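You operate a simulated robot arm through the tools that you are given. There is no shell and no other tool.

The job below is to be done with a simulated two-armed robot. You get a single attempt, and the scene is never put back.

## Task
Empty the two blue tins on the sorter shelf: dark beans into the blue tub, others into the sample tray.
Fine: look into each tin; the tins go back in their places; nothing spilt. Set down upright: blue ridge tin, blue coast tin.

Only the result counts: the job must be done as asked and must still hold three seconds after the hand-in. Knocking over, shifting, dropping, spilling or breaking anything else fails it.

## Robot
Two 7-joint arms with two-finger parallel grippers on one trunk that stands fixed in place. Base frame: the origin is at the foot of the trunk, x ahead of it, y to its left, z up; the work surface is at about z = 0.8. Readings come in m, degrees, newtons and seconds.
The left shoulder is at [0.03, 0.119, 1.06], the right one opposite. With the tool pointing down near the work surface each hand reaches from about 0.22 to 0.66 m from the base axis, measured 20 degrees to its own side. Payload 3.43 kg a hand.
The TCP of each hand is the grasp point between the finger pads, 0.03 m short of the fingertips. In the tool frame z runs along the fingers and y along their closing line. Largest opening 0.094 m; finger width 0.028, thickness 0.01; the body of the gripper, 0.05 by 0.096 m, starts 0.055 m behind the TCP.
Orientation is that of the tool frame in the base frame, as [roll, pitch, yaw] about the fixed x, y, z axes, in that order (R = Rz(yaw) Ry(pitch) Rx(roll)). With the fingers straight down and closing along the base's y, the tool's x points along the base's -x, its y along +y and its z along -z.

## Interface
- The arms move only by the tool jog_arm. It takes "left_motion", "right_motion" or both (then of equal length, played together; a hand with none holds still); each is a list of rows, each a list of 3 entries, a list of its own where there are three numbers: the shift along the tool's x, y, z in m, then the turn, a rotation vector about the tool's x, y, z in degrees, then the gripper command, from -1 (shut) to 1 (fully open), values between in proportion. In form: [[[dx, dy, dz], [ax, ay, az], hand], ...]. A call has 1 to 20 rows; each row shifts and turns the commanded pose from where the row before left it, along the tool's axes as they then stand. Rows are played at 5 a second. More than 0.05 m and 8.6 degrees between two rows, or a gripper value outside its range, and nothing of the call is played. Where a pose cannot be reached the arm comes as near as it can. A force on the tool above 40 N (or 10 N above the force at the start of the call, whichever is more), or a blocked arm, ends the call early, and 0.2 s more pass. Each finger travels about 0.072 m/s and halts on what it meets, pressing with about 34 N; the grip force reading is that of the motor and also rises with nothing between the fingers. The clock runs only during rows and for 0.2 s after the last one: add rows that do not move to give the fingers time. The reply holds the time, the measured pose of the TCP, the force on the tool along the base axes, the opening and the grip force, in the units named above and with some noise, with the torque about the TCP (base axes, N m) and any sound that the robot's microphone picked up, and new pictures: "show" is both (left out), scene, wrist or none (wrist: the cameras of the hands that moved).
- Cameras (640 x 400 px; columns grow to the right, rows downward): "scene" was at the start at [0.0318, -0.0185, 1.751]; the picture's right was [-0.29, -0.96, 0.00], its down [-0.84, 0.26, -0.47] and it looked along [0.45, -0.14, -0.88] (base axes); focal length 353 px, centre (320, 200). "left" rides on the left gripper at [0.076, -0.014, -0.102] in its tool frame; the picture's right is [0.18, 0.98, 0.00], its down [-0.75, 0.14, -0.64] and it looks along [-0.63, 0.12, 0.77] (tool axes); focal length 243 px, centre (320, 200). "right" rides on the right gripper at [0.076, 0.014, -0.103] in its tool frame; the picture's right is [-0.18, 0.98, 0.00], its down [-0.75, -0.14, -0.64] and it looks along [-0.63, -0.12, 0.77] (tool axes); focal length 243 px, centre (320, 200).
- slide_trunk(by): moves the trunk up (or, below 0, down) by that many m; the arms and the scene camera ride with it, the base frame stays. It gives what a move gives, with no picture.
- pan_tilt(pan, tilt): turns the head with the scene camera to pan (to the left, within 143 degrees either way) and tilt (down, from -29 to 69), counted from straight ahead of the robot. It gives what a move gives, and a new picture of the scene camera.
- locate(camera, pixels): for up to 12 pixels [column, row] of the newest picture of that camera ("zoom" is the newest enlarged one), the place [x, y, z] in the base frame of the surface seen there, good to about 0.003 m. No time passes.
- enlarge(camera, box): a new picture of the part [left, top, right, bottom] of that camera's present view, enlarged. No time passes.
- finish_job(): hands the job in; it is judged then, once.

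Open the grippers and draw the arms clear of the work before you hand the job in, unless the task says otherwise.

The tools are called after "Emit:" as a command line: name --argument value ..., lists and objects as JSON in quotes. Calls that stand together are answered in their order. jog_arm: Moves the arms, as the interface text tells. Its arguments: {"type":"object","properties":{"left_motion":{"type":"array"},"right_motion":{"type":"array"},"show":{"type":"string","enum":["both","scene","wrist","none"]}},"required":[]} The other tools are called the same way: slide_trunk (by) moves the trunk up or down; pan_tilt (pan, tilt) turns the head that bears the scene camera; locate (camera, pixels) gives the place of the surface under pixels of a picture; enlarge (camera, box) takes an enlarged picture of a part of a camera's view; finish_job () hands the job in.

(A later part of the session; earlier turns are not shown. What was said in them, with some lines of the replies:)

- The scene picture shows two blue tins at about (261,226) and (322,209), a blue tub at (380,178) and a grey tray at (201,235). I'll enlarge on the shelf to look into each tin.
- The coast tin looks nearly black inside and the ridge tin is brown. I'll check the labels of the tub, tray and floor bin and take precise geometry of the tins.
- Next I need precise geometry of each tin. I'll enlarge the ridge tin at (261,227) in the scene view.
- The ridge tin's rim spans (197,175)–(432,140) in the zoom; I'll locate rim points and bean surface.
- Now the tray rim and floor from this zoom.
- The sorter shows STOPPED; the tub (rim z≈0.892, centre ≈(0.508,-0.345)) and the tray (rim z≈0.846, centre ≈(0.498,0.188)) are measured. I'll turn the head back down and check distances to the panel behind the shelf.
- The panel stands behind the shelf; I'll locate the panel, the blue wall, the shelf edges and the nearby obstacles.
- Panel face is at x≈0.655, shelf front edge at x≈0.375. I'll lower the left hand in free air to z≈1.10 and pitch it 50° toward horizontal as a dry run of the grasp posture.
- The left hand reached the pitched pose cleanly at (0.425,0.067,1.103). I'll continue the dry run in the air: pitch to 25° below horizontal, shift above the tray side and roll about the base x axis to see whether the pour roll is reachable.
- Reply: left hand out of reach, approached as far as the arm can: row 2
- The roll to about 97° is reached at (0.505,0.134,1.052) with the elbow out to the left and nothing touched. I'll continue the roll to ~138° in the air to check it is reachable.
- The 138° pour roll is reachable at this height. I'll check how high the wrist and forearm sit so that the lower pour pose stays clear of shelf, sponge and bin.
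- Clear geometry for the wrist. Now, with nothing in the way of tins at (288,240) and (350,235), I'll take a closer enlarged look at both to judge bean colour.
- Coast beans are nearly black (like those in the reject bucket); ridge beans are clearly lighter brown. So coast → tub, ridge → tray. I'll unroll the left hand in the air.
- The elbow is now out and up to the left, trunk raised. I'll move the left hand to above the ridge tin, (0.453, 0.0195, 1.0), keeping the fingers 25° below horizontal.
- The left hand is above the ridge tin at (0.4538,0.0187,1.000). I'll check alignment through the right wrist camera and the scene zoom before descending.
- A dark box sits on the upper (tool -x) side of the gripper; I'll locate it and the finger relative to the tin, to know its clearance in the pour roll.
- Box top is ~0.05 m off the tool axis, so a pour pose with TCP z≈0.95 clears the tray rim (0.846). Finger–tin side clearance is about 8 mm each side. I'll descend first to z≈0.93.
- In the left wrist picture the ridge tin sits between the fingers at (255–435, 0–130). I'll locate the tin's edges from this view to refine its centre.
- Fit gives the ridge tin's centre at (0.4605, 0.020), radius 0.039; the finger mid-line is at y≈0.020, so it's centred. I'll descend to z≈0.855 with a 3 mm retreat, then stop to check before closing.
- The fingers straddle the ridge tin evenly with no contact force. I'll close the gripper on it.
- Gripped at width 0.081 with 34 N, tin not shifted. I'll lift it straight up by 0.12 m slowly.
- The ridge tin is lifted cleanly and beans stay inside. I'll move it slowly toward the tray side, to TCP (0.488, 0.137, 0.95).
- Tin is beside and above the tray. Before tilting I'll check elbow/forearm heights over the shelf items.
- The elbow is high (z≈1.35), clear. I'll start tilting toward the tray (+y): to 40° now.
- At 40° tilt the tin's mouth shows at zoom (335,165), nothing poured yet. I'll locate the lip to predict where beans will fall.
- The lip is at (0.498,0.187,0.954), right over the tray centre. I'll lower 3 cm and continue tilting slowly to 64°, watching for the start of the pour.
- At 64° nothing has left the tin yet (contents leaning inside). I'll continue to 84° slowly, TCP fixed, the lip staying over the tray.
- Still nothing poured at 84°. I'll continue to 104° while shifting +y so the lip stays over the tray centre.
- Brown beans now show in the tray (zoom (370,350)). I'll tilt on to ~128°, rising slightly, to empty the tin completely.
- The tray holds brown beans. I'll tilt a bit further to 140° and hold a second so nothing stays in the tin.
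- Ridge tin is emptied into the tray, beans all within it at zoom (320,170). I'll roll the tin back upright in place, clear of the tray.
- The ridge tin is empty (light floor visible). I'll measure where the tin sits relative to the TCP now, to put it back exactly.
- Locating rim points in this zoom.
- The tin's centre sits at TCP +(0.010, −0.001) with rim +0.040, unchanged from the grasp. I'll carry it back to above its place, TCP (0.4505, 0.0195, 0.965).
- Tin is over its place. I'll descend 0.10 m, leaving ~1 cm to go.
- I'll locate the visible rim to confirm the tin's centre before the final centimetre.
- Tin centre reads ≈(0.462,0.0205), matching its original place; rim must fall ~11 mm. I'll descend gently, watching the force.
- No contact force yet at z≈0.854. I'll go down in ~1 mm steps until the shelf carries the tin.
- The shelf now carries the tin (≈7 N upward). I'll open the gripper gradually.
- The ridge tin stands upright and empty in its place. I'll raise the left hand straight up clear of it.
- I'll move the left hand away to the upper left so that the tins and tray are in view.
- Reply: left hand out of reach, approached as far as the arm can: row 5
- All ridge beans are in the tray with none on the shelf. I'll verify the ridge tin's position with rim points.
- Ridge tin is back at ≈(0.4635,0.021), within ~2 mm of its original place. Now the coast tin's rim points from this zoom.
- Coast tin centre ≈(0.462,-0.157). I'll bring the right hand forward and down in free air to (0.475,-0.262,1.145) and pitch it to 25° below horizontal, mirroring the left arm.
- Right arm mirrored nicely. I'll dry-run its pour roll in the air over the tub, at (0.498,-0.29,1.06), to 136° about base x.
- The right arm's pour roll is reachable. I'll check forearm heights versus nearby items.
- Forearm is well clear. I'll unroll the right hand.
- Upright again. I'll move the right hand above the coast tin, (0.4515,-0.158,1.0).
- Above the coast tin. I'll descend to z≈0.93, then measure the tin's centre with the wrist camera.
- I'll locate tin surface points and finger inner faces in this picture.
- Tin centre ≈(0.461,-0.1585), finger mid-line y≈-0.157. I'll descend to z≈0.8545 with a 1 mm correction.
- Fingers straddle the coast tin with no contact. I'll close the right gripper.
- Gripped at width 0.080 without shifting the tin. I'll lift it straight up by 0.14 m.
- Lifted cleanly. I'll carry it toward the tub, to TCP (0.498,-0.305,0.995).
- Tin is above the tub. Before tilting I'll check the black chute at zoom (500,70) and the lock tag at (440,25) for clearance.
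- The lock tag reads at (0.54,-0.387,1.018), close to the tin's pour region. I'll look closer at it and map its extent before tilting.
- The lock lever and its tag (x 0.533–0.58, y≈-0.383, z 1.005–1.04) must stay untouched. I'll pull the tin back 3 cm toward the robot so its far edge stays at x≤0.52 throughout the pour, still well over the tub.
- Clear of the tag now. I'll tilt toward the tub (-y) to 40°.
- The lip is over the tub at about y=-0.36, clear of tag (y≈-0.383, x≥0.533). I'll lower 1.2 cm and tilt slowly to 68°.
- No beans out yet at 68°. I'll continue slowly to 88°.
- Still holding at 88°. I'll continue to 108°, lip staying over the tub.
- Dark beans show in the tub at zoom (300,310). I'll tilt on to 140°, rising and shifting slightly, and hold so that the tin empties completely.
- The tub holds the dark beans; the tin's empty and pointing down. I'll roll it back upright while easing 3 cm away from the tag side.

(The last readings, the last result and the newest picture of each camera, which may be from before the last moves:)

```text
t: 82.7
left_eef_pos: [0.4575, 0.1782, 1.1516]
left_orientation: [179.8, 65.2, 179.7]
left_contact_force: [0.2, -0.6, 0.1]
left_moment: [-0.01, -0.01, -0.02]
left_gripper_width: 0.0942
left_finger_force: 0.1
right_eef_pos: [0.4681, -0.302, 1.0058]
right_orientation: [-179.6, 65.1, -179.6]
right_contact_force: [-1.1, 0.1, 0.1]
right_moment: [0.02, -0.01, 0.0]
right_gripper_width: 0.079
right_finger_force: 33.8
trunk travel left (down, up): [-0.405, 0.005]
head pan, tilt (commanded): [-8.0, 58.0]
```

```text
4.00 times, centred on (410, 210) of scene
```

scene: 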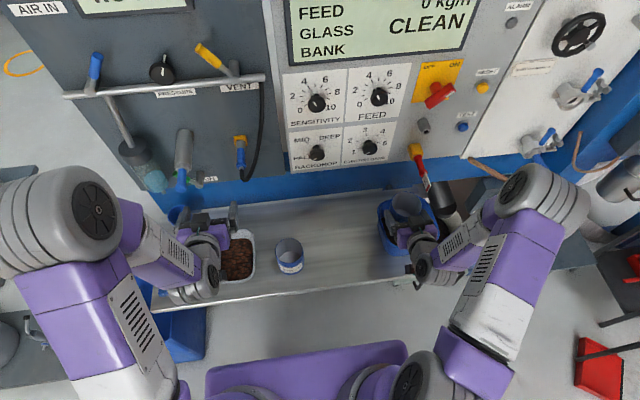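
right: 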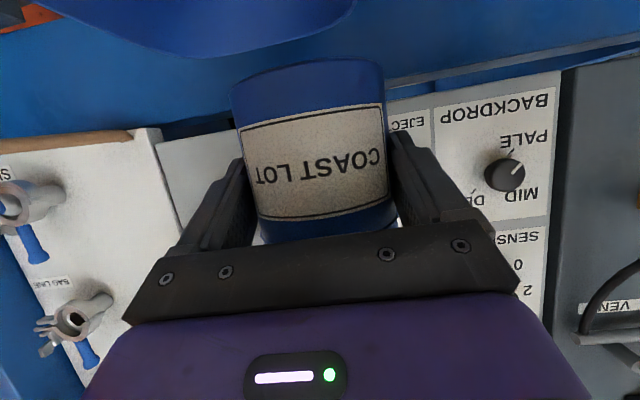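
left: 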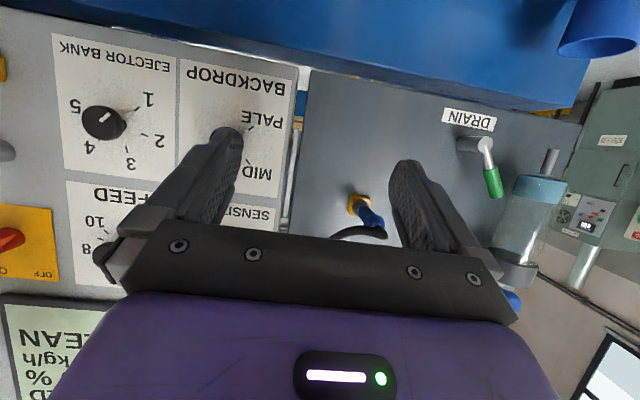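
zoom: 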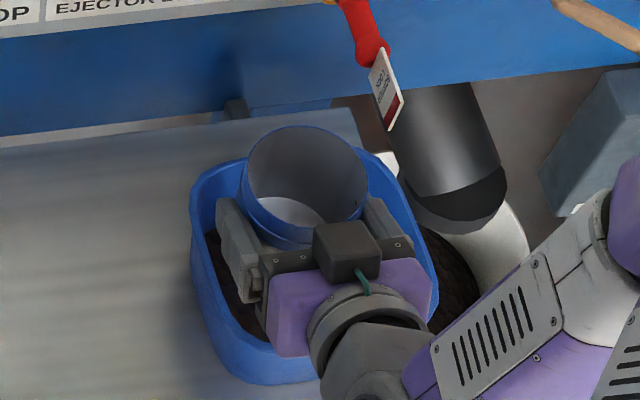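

The coast tin is empty (light floor visible). I'll measure its rim relative to the TCP before setting it back.

Emit:
enlarge --camera "scene" --box '[380, 180, 440, 230]'

```text
8.00 times, centred on (410, 205) of scene
```

zoom: 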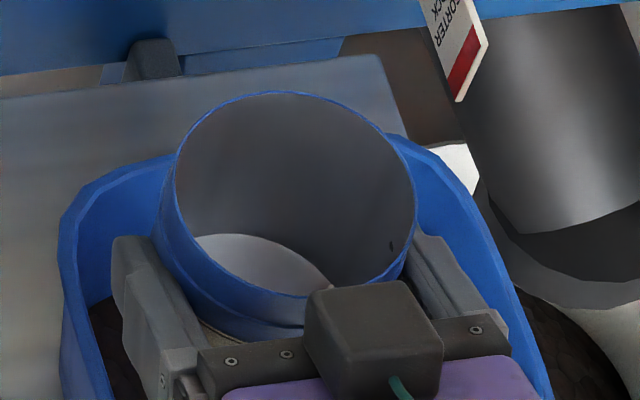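

Emit:
locate --camera "zoom" --pixels '[[177, 190], [195, 135], [280, 94], [370, 125], [414, 190], [400, 260], [250, 288], [200, 250], [240, 103], [330, 102]]'

```text
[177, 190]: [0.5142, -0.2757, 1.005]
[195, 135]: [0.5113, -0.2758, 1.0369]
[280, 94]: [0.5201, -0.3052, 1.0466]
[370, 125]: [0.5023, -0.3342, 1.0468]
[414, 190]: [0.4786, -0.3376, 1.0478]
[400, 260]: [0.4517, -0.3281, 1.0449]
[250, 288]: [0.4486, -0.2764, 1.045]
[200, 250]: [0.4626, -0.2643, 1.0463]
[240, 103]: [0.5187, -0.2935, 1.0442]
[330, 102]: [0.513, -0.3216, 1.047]
```

Tin centre is at TCP +(0.011, 0.001), rim +0.040. I'll carry it back above its place, TCP (0.4508,-0.159,1.0).

Emit:
jog_arm --right_motion '[[[0.0009, 0.0102, -0.0009], [0, 0, 0], -1], [[0.00181, 0.02043, -0.00187], [0, 0, 0], -1], [[0.00181, 0.02043, -0.00187], [0, 0, 0], -1], [[0.00181, 0.02043, -0.00187], [0, 0, 0], -1], [[0.00181, 0.02043, -0.00187], [0, 0, 0], -1], [[0.00181, 0.02043, -0.00187], [0, 0, 0], -1], [[0.00181, 0.02043, -0.00187], [0, 0, 0], -1], [[0.0009, 0.0102, -0.0009], [0, 0, 0], -1], [[0, 0, 0], [0, 0, 0], -1], [[0, 0, 0], [0, 0, 0], -1]]'

Emit:
enlarge --camera "scene" --box '[310, 190, 430, 280]'

```text
t: 84.9
left_eef_pos: [0.4579, 0.1788, 1.1527]
left_orientation: [179.8, 64.9, 179.8]
left_contact_force: [-0.5, -0.2, 1.2]
left_moment: [-0.03, -0.02, -0.02]
left_gripper_width: 0.0941
left_finger_force: 0.1
right_eef_pos: [0.4502, -0.1568, 1.0002]
right_orientation: [-179.7, 65.1, -179.9]
right_contact_force: [0.3, 0.6, -1.5]
right_moment: [-0.01, 0.0, 0.0]
right_gripper_width: 0.0786
right_finger_force: 34.3
trunk travel left (down, up): [-0.405, 0.005]
head pan, tilt (commanded): [-8.0, 58.0]
```

scene: 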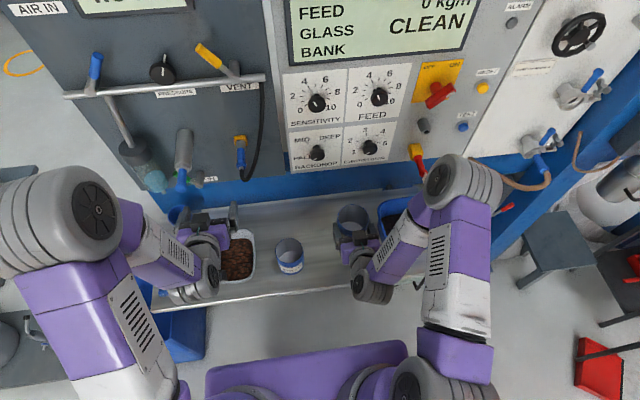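
right: 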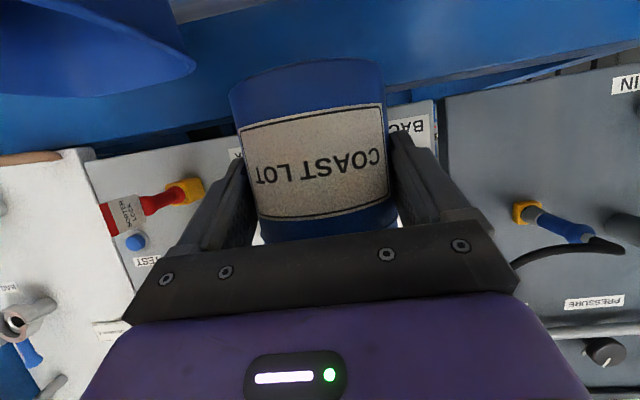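

```text
4.44 times, centred on (370, 235) of scene
```

zoom: 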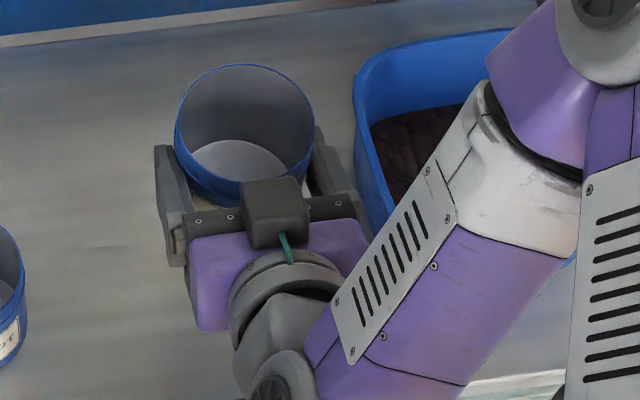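

Over its place. I'll descend 0.133 m, leaving ~1 cm.

Emit:
jog_arm --right_motion '[[[0.01722, 0, 0.00803], [0, 0, 0], -1], [[0.01722, 0, 0.00803], [0, 0, 0], -1], [[0.01722, 0, 0.00803], [0, 0, 0], -1], [[0.01722, 0, 0.00803], [0, 0, 0], -1], [[0.01722, 0, 0.00803], [0, 0, 0], -1], [[0.01722, 0, 0.00803], [0, 0, 0], -1], [[0.01722, 0, 0.00803], [0, 0, 0], -1], [[0, 0, 0], [0, 0, 0], -1], [[0, 0, 0], [0, 0, 0], -1]]'

Emit:
enlarge --camera "scene" --box '[320, 215, 380, 260]'

```text
t: 86.9
left_eef_pos: [0.4584, 0.1783, 1.1535]
left_orientation: [179.8, 65.0, 179.9]
left_contact_force: [-0.3, -0.4, -0.4]
left_moment: [-0.01, -0.02, 0.0]
left_gripper_width: 0.0945
left_finger_force: 0.1
right_eef_pos: [0.4523, -0.1588, 0.8666]
right_orientation: [-179.7, 65.0, -179.9]
right_contact_force: [-0.1, 0.1, -1.4]
right_moment: [0.04, 0.04, 0.02]
right_gripper_width: 0.0787
right_finger_force: 34.2
trunk travel left (down, up): [-0.405, 0.005]
head pan, tilt (commanded): [-8.0, 58.0]
```

scene: 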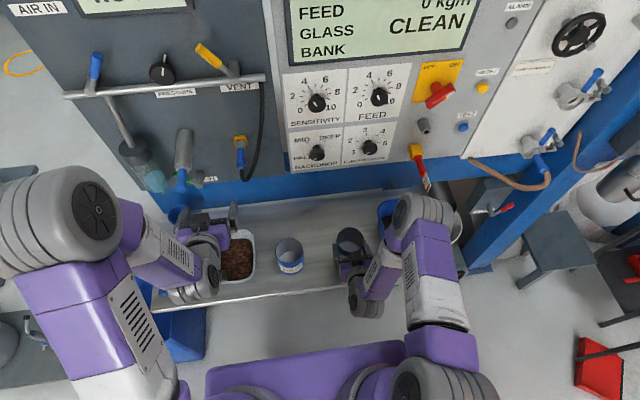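
right: 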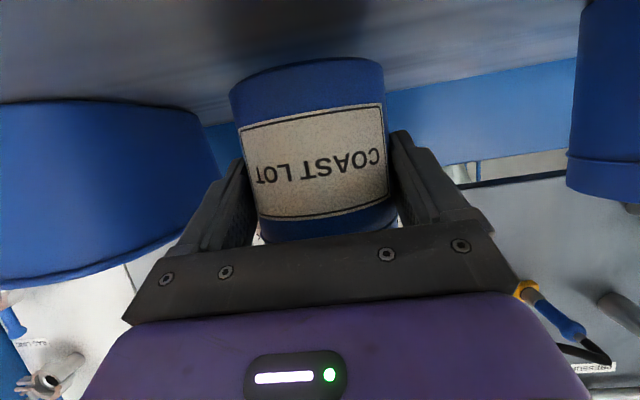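

```text
8.89 times, centred on (350, 238) of scene
```

zoom: 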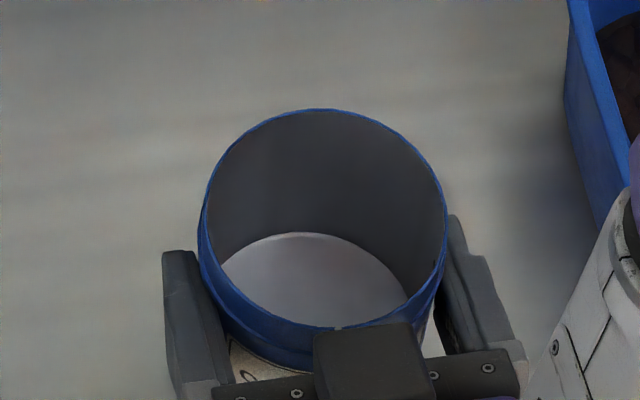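

I'll locate rim points to confirm the tin's centre before the last centimetre.

Emit:
locate --camera "zoom" --pixels '[[203, 220], [225, 155], [320, 110], [415, 150], [446, 220], [435, 280], [260, 310], [215, 265], [270, 120], [375, 122]]'

```text
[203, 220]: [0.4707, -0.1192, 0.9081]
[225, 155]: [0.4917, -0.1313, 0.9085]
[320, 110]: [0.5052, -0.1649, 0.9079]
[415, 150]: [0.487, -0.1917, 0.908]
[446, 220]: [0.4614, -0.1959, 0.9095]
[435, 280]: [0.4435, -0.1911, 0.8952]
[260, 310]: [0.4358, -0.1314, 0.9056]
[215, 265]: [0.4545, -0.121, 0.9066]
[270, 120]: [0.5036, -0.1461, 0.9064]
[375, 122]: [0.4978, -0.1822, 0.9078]
```

The tin reads ~4 mm too far forward. I'll correct x by −4 mm while descending ~11 mm.

Emit:
jog_arm --right_motion '[[[0.0039, 0, 0.0003], [0, 0, 0], -1], [[0.0039, 0, 0.0003], [0, 0, 0], -1], [[0.0039, 0, 0.0004], [0, 0, 0], -1], [[0, 0, 0], [0, 0, 0], -1], [[0, 0, 0], [0, 0, 0], -1]]' --show "wrist"

```text
t: 88.1
left_eef_pos: [0.4576, 0.1792, 1.1524]
left_orientation: [179.9, 65.0, 179.8]
left_contact_force: [0.6, -0.3, 0.3]
left_moment: [0.01, 0.0, 0.02]
left_gripper_width: 0.0941
left_finger_force: 0.0
right_eef_pos: [0.4473, -0.1594, 0.8568]
right_orientation: [-179.7, 65.0, -179.8]
right_contact_force: [-0.3, -0.3, -0.6]
right_moment: [-0.02, 0.02, 0.01]
right_gripper_width: 0.0787
right_finger_force: 34.2
trunk travel left (down, up): [-0.405, 0.005]
head pan, tilt (commanded): [-8.0, 58.0]
```

right: 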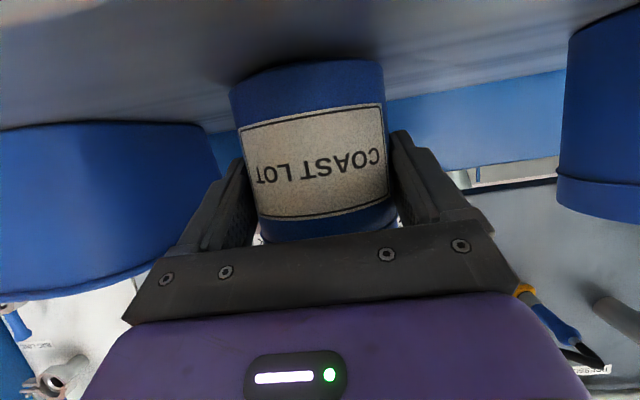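

No contact yet at z≈0.857. I'll step down 1 mm at a time until the shelf carries it.

Emit:
jog_arm --right_motion '[[[0.0009, 0, 0.0004], [0, 0, 0], -1], [[0, 0, 0], [0, 0, 0], -1], [[0, 0, 0], [0, 0, 0], -1]]' --show "none"

Emit:
jog_arm --right_motion '[[[0.0007, 0, 0.0003], [0, 0, 0], -1], [[0, 0, 0], [0, 0, 0], -1], [[0, 0, 0], [0, 0, 0], -1]]' --show "none"

```text
t: 88.9
left_eef_pos: [0.4583, 0.18, 1.1529]
left_orientation: [179.8, 65.0, 179.8]
left_contact_force: [-0.5, 0.9, -0.7]
left_moment: [0.01, -0.04, -0.01]
left_gripper_width: 0.094
left_finger_force: 0.2
right_eef_pos: [0.4477, -0.158, 0.8549]
right_orientation: [-179.8, 65.0, -179.7]
right_contact_force: [-0.2, 0.0, -1.4]
right_moment: [-0.02, 0.01, 0.01]
right_gripper_width: 0.079
right_finger_force: 34.2
trunk travel left (down, up): [-0.405, 0.005]
head pan, tilt (commanded): [-8.0, 58.0]
```

```text
t: 89.7
left_eef_pos: [0.4574, 0.1785, 1.1522]
left_orientation: [179.8, 65.2, 179.8]
left_contact_force: [0.8, 0.1, -0.4]
left_moment: [0.0, 0.03, -0.01]
left_gripper_width: 0.0942
left_finger_force: 0.0
right_eef_pos: [0.4464, -0.1584, 0.8567]
right_orientation: [-179.8, 64.9, -179.8]
right_contact_force: [-0.5, 0.0, 1.7]
right_moment: [0.05, 0.0, 0.04]
right_gripper_width: 0.0792
right_finger_force: 33.9
trunk travel left (down, up): [-0.405, 0.005]
head pan, tilt (commanded): [-8.0, 58.0]
```

Force turned from −1.4 to +1.7 N: it is just touching. One more half millimetre to seat it.

Emit:
jog_arm --right_motion '[[[0.0005, 0, 0.0002], [0, 0, 0], -1], [[0, 0, 0], [0, 0, 0], -1], [[0, 0, 0], [0, 0, 0], -1]]' --show "wrist"

```text
t: 90.5
left_eef_pos: [0.4579, 0.1786, 1.1528]
left_orientation: [179.8, 65.1, 179.8]
left_contact_force: [-0.3, 0.9, -0.5]
left_moment: [0.03, -0.02, 0.0]
left_gripper_width: 0.0941
left_finger_force: 0.1
right_eef_pos: [0.4467, -0.158, 0.8543]
right_orientation: [180.0, 65.1, -179.8]
right_contact_force: [-0.6, 1.5, 3.4]
right_moment: [0.22, -0.09, 0.02]
right_gripper_width: 0.0789
right_finger_force: 33.8
trunk travel left (down, up): [-0.405, 0.005]
head pan, tilt (commanded): [-8.0, 58.0]
```

right: 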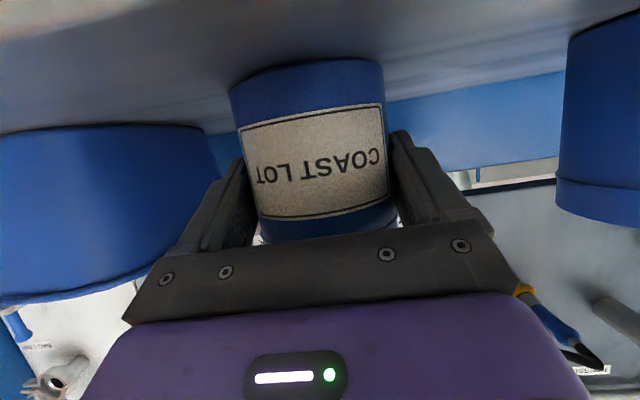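

The shelf bears the tin (≈5 N change). I'll open the right gripper gradually.

Emit:
jog_arm --right_motion '[[[0, 0, 0], [0, 0, 0], 0.7], [[0, 0, 0], [0, 0, 0], 0.78], [[0, 0, 0], [0, 0, 0], 0.88], [[0, 0, 0], [0, 0, 0], 1], [[0, 0, 0], [0, 0, 0], 1], [[0, 0, 0], [0, 0, 0], 1]]'

Emit:
enlarge --camera "scene" --box '[320, 215, 400, 275]'

```text
t: 91.9
left_eef_pos: [0.4577, 0.1795, 1.153]
left_orientation: [179.8, 65.1, 179.8]
left_contact_force: [0.5, 0.1, 0.1]
left_moment: [0.01, -0.01, -0.03]
left_gripper_width: 0.0938
left_finger_force: 0.0
right_eef_pos: [0.4468, -0.1583, 0.8541]
right_orientation: [-179.7, 64.9, -179.8]
right_contact_force: [-0.8, 0.5, 0.2]
right_moment: [0.02, -0.02, 0.02]
right_gripper_width: 0.0941
right_finger_force: 0.1
trunk travel left (down, up): [-0.405, 0.005]
head pan, tilt (commanded): [-8.0, 58.0]
```

scene: 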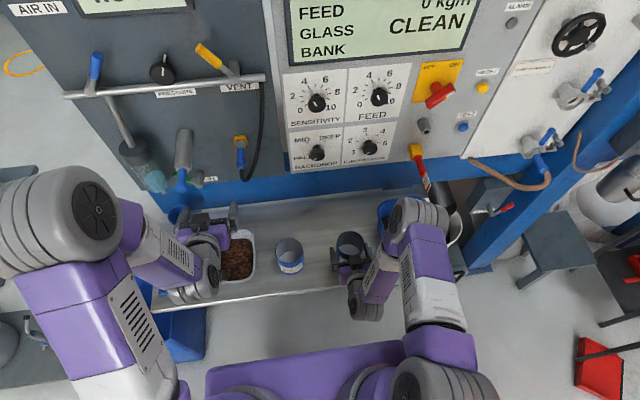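
right: 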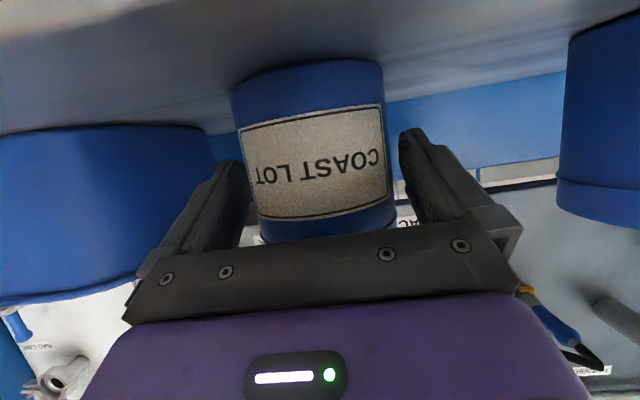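

```text
6.67 times, centred on (360, 245) of scene
```

zoom: 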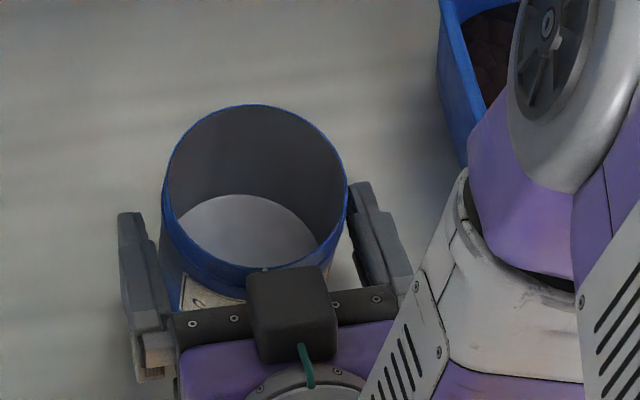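

Released; the coast tin stands upright. I'll raise the right hand straight up clear of it.

Emit:
jog_arm --right_motion '[[[-0.00906, 0, -0.00423], [0, 0, 0], 1], [[-0.01813, 0, -0.00845], [0, 0, 0], 1], [[-0.01813, 0, -0.00845], [0, 0, 0], 1], [[-0.01813, 0, -0.00845], [0, 0, 0], 1], [[-0.01813, 0, -0.00845], [0, 0, 0], 1], [[-0.0272, 0, -0.0127], [0, 0, 0], 1], [[-0.0272, 0, -0.0127], [0, 0, 0], 1], [[-0.0272, 0, -0.0127], [0, 0, 0], 1], [[-0.0272, 0, -0.0127], [0, 0, 0], 1], [[0, 0, 0], [0, 0, 0], 1]]'

```text
t: 94.1
left_eef_pos: [0.4585, 0.1788, 1.1526]
left_orientation: [179.7, 65.0, 179.7]
left_contact_force: [0.0, 0.7, -0.8]
left_moment: [0.01, -0.03, 0.01]
left_gripper_width: 0.0939
left_finger_force: 0.1
right_eef_pos: [0.4478, -0.1575, 1.065]
right_orientation: [-179.9, 65.0, -179.9]
right_contact_force: [-0.1, 0.7, 0.0]
right_moment: [0.01, -0.01, -0.03]
right_gripper_width: 0.0941
right_finger_force: 0.1
trunk travel left (down, up): [-0.405, 0.005]
head pan, tilt (commanded): [-8.0, 58.0]
```

scene: 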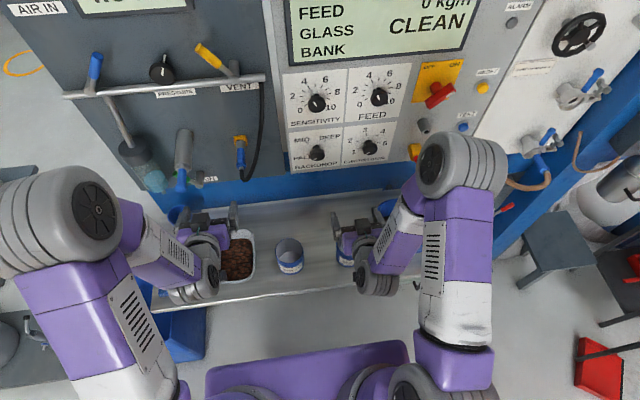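
right: 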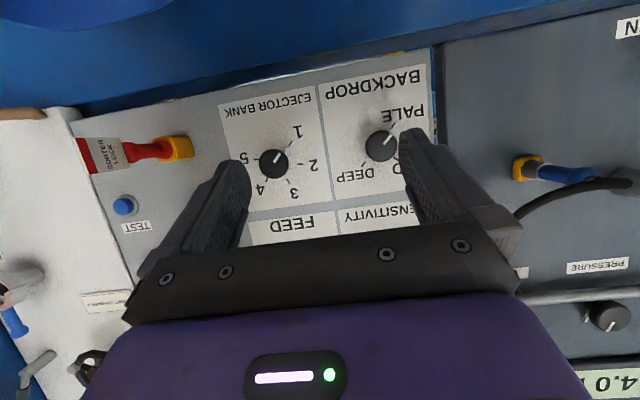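

I'll move the right hand up and out to the right, well in front of the lock tag.

Emit:
jog_arm --right_motion '[[[-0.0204, -0.025, -0.0095], [0, 0, 0], 1], [[-0.0204, -0.025, -0.0095], [0, 0, 0], 1], [[-0.0204, -0.025, -0.0095], [0, 0, 0], 1], [[-0.0204, -0.025, -0.0095], [0, 0, 0], 1], [[0, 0, 0], [0, 0, 0], 1]]' --show "scene"

Emit:
enlarge --camera "scene" --box '[260, 180, 440, 300]'

Emit:
enlarge --camera "scene" --box '[326, 222, 374, 272]'

```text
t: 95.3
left_eef_pos: [0.4585, 0.1794, 1.1514]
left_orientation: [179.8, 64.8, 179.8]
left_contact_force: [0.2, 0.2, -0.4]
left_moment: [0.0, 0.01, -0.03]
left_gripper_width: 0.0941
left_finger_force: 0.1
right_eef_pos: [0.4485, -0.2578, 1.1566]
right_orientation: [-179.8, 64.9, -179.9]
right_contact_force: [-0.3, -0.3, 0.3]
right_moment: [0.0, 0.03, -0.01]
right_gripper_width: 0.094
right_finger_force: 0.1
trunk travel left (down, up): [-0.405, 0.005]
head pan, tilt (commanded): [-8.0, 58.0]
```

scene: 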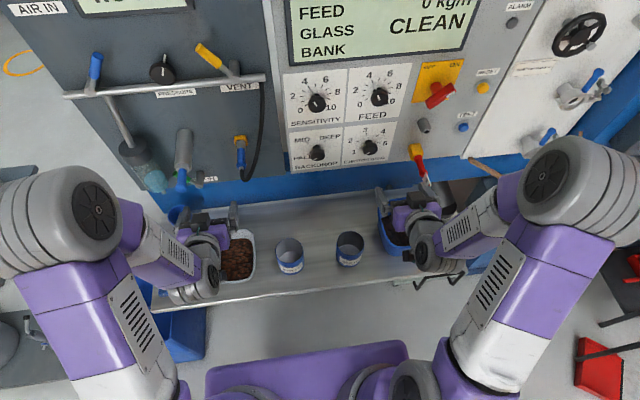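

```text
3.33 times, centred on (350, 240) of scene
```

zoom: 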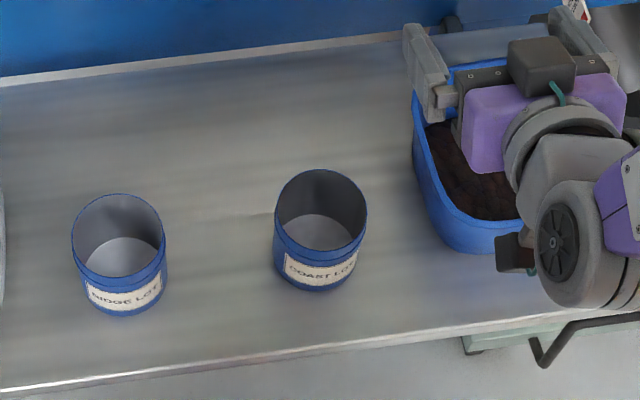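

```text
8.00 times, centred on (350, 247) of scene
```

zoom: 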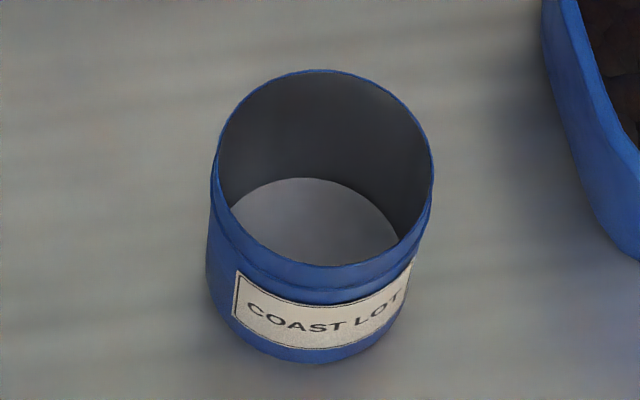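

The coast tin is back within ~1 mm of its original pixels, empty and upright. I'll turn both hands fingers-down and raise them clear of the work.

Emit:
jog_arm --left_motion '[[[0, 0, 0], [0, 8.125, 0], 1], [[0, 0, 0], [0, 8.125, 0], 1], [[0, 0, 0], [0, 8.125, 0], 1], [[0, 0, 0], [0, 8.125, 0], 1], [[0, 0, 0], [0, 8.125, 0], 1], [[0, 0, 0], [0, 8.125, 0], 1], [[0, 0, 0], [0, 8.125, 0], 1], [[0, 0, 0], [0, 8.125, 0], 1], [[0.01, 0.01, -0.04], [0, 0, 0], 1], [[0.01, 0.01, -0.04], [0, 0, 0], 1], [[0.01, 0.01, -0.04], [0, 0, 0], 1], [[0.01, 0.01, -0.04], [0, 0, 0], 1], [[0, 0, 0], [0, 0, 0], 1]]' --right_motion '[[[0, 0, 0], [0, 8.125, 0], 1], [[0, 0, 0], [0, 8.125, 0], 1], [[0, 0, 0], [0, 8.125, 0], 1], [[0, 0, 0], [0, 8.125, 0], 1], [[0, 0, 0], [0, 8.125, 0], 1], [[0, 0, 0], [0, 8.125, 0], 1], [[0, 0, 0], [0, 8.125, 0], 1], [[0, 0, 0], [0, 8.125, 0], 1], [[0.015, 0, -0.04], [0, 0, 0], 1], [[0.015, 0, -0.04], [0, 0, 0], 1], [[0.015, 0, -0.04], [0, 0, 0], 1], [[0.015, 0, -0.04], [0, 0, 0], 1], [[0, 0, 0], [0, 0, 0], 1]]'

```text
t: 98.1
left_eef_pos: [0.4208, 0.2179, 1.3129]
left_orientation: [179.9, 0.0, -180.0]
left_contact_force: [0.5, -0.2, -0.2]
left_moment: [0.0, 0.02, -0.01]
left_gripper_width: 0.0941
left_finger_force: 0.0
right_eef_pos: [0.3891, -0.2551, 1.3147]
right_orientation: [-179.9, -0.1, 180.0]
right_contact_force: [0.4, -0.5, 1.3]
right_moment: [0.02, 0.05, 0.0]
right_gripper_width: 0.094
right_finger_force: 0.1
trunk travel left (down, up): [-0.405, 0.005]
head pan, tilt (commanded): [-8.0, 58.0]
```

scene: 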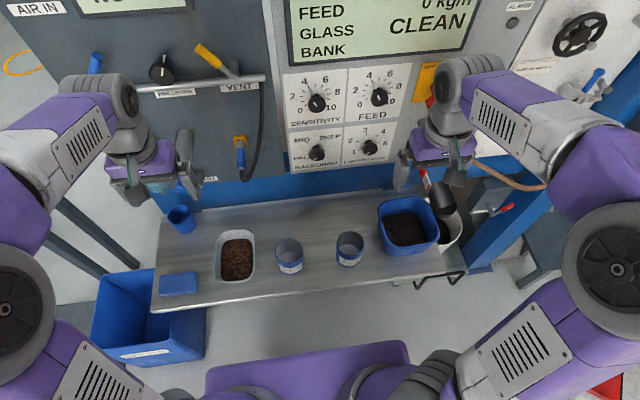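
right: 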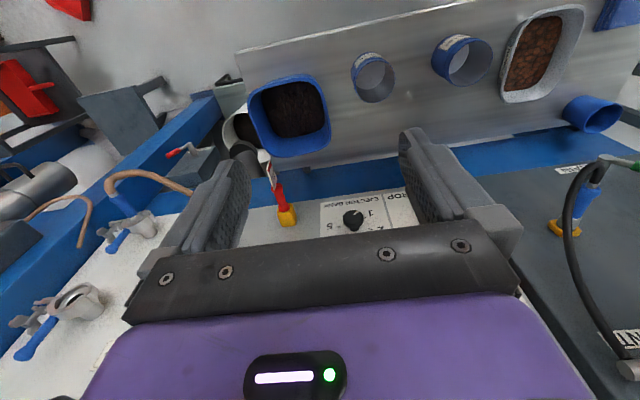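
left: 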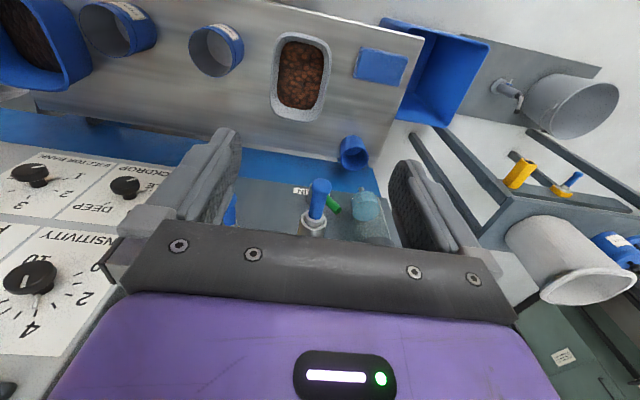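

Both hands are clear; the tray holds brown beans and the tub the dark ones. I'll take a final close look over the shelf for spills and leftovers.

Emit:
enlarge --camera "scene" --box '[150, 190, 310, 310]'

Emit:
enlarge --camera "scene" --box '[310, 160, 470, 290]'

Emit:
enlarge --camera "right" --box '[220, 20, 500, 200]'

Emit:
enlarge --camera "left" --box '[0, 0, 420, 190]'

```text
3.33 times, centred on (230, 250) of scene
```

zoom: 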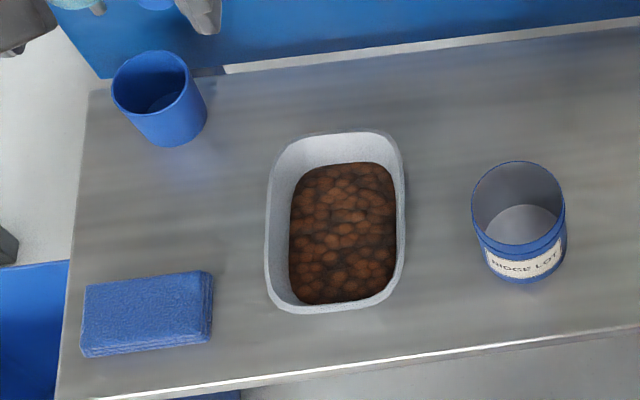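

```text
3.08 times, centred on (390, 225) of scene
```

zoom: 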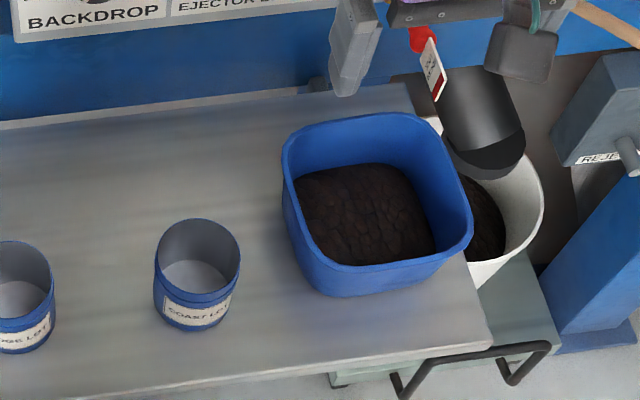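

```text
2.22 times, centred on (360, 110) of right
```

zoom: 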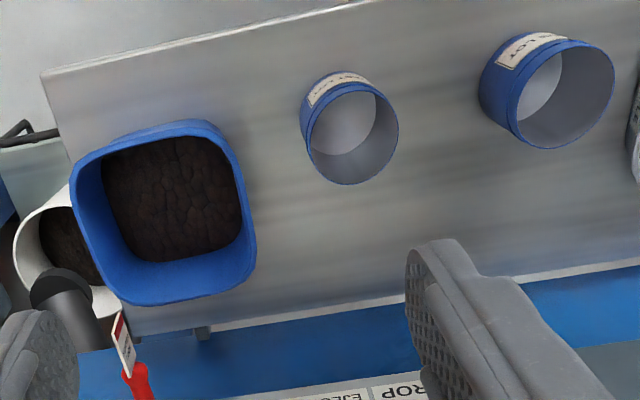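

```text
1.52 times, centred on (210, 95) of left
```

zoom: 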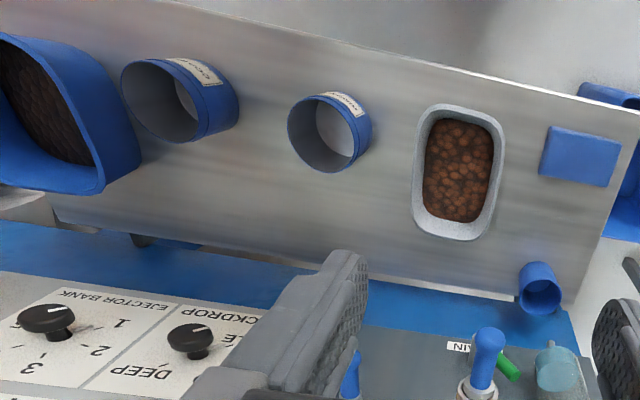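

Both tins stand upright, empty and in their places. The dark beans are in the blue tub, the brown ones in the sample tray, and nothing is spilt. Both hands are open and clear, so I'm handing the job in.

Emit:
finish_job

```text
The job is handed in.
```

I emptied both blue tins and set them back upright in their places. The job is handed in.

- **Coast tin:** its beans were nearly black, so they went into the blue tub. The tin is empty and within about 1 mm of where it stood.
- **Ridge tin:** its beans were clearly lighter brown, so they went into the sample tray. The tin is empty and within about 2 mm of where it stood.
- **Spills and surroundings:** a last close look over the shelf showed no beans outside the tub or tray. The sorter lock tag hangs close to the tub, so I poured from further back, and nothing touched it.

Both grippers are open and the arms are raised clear. The trunk is still 8 cm higher than at the start.
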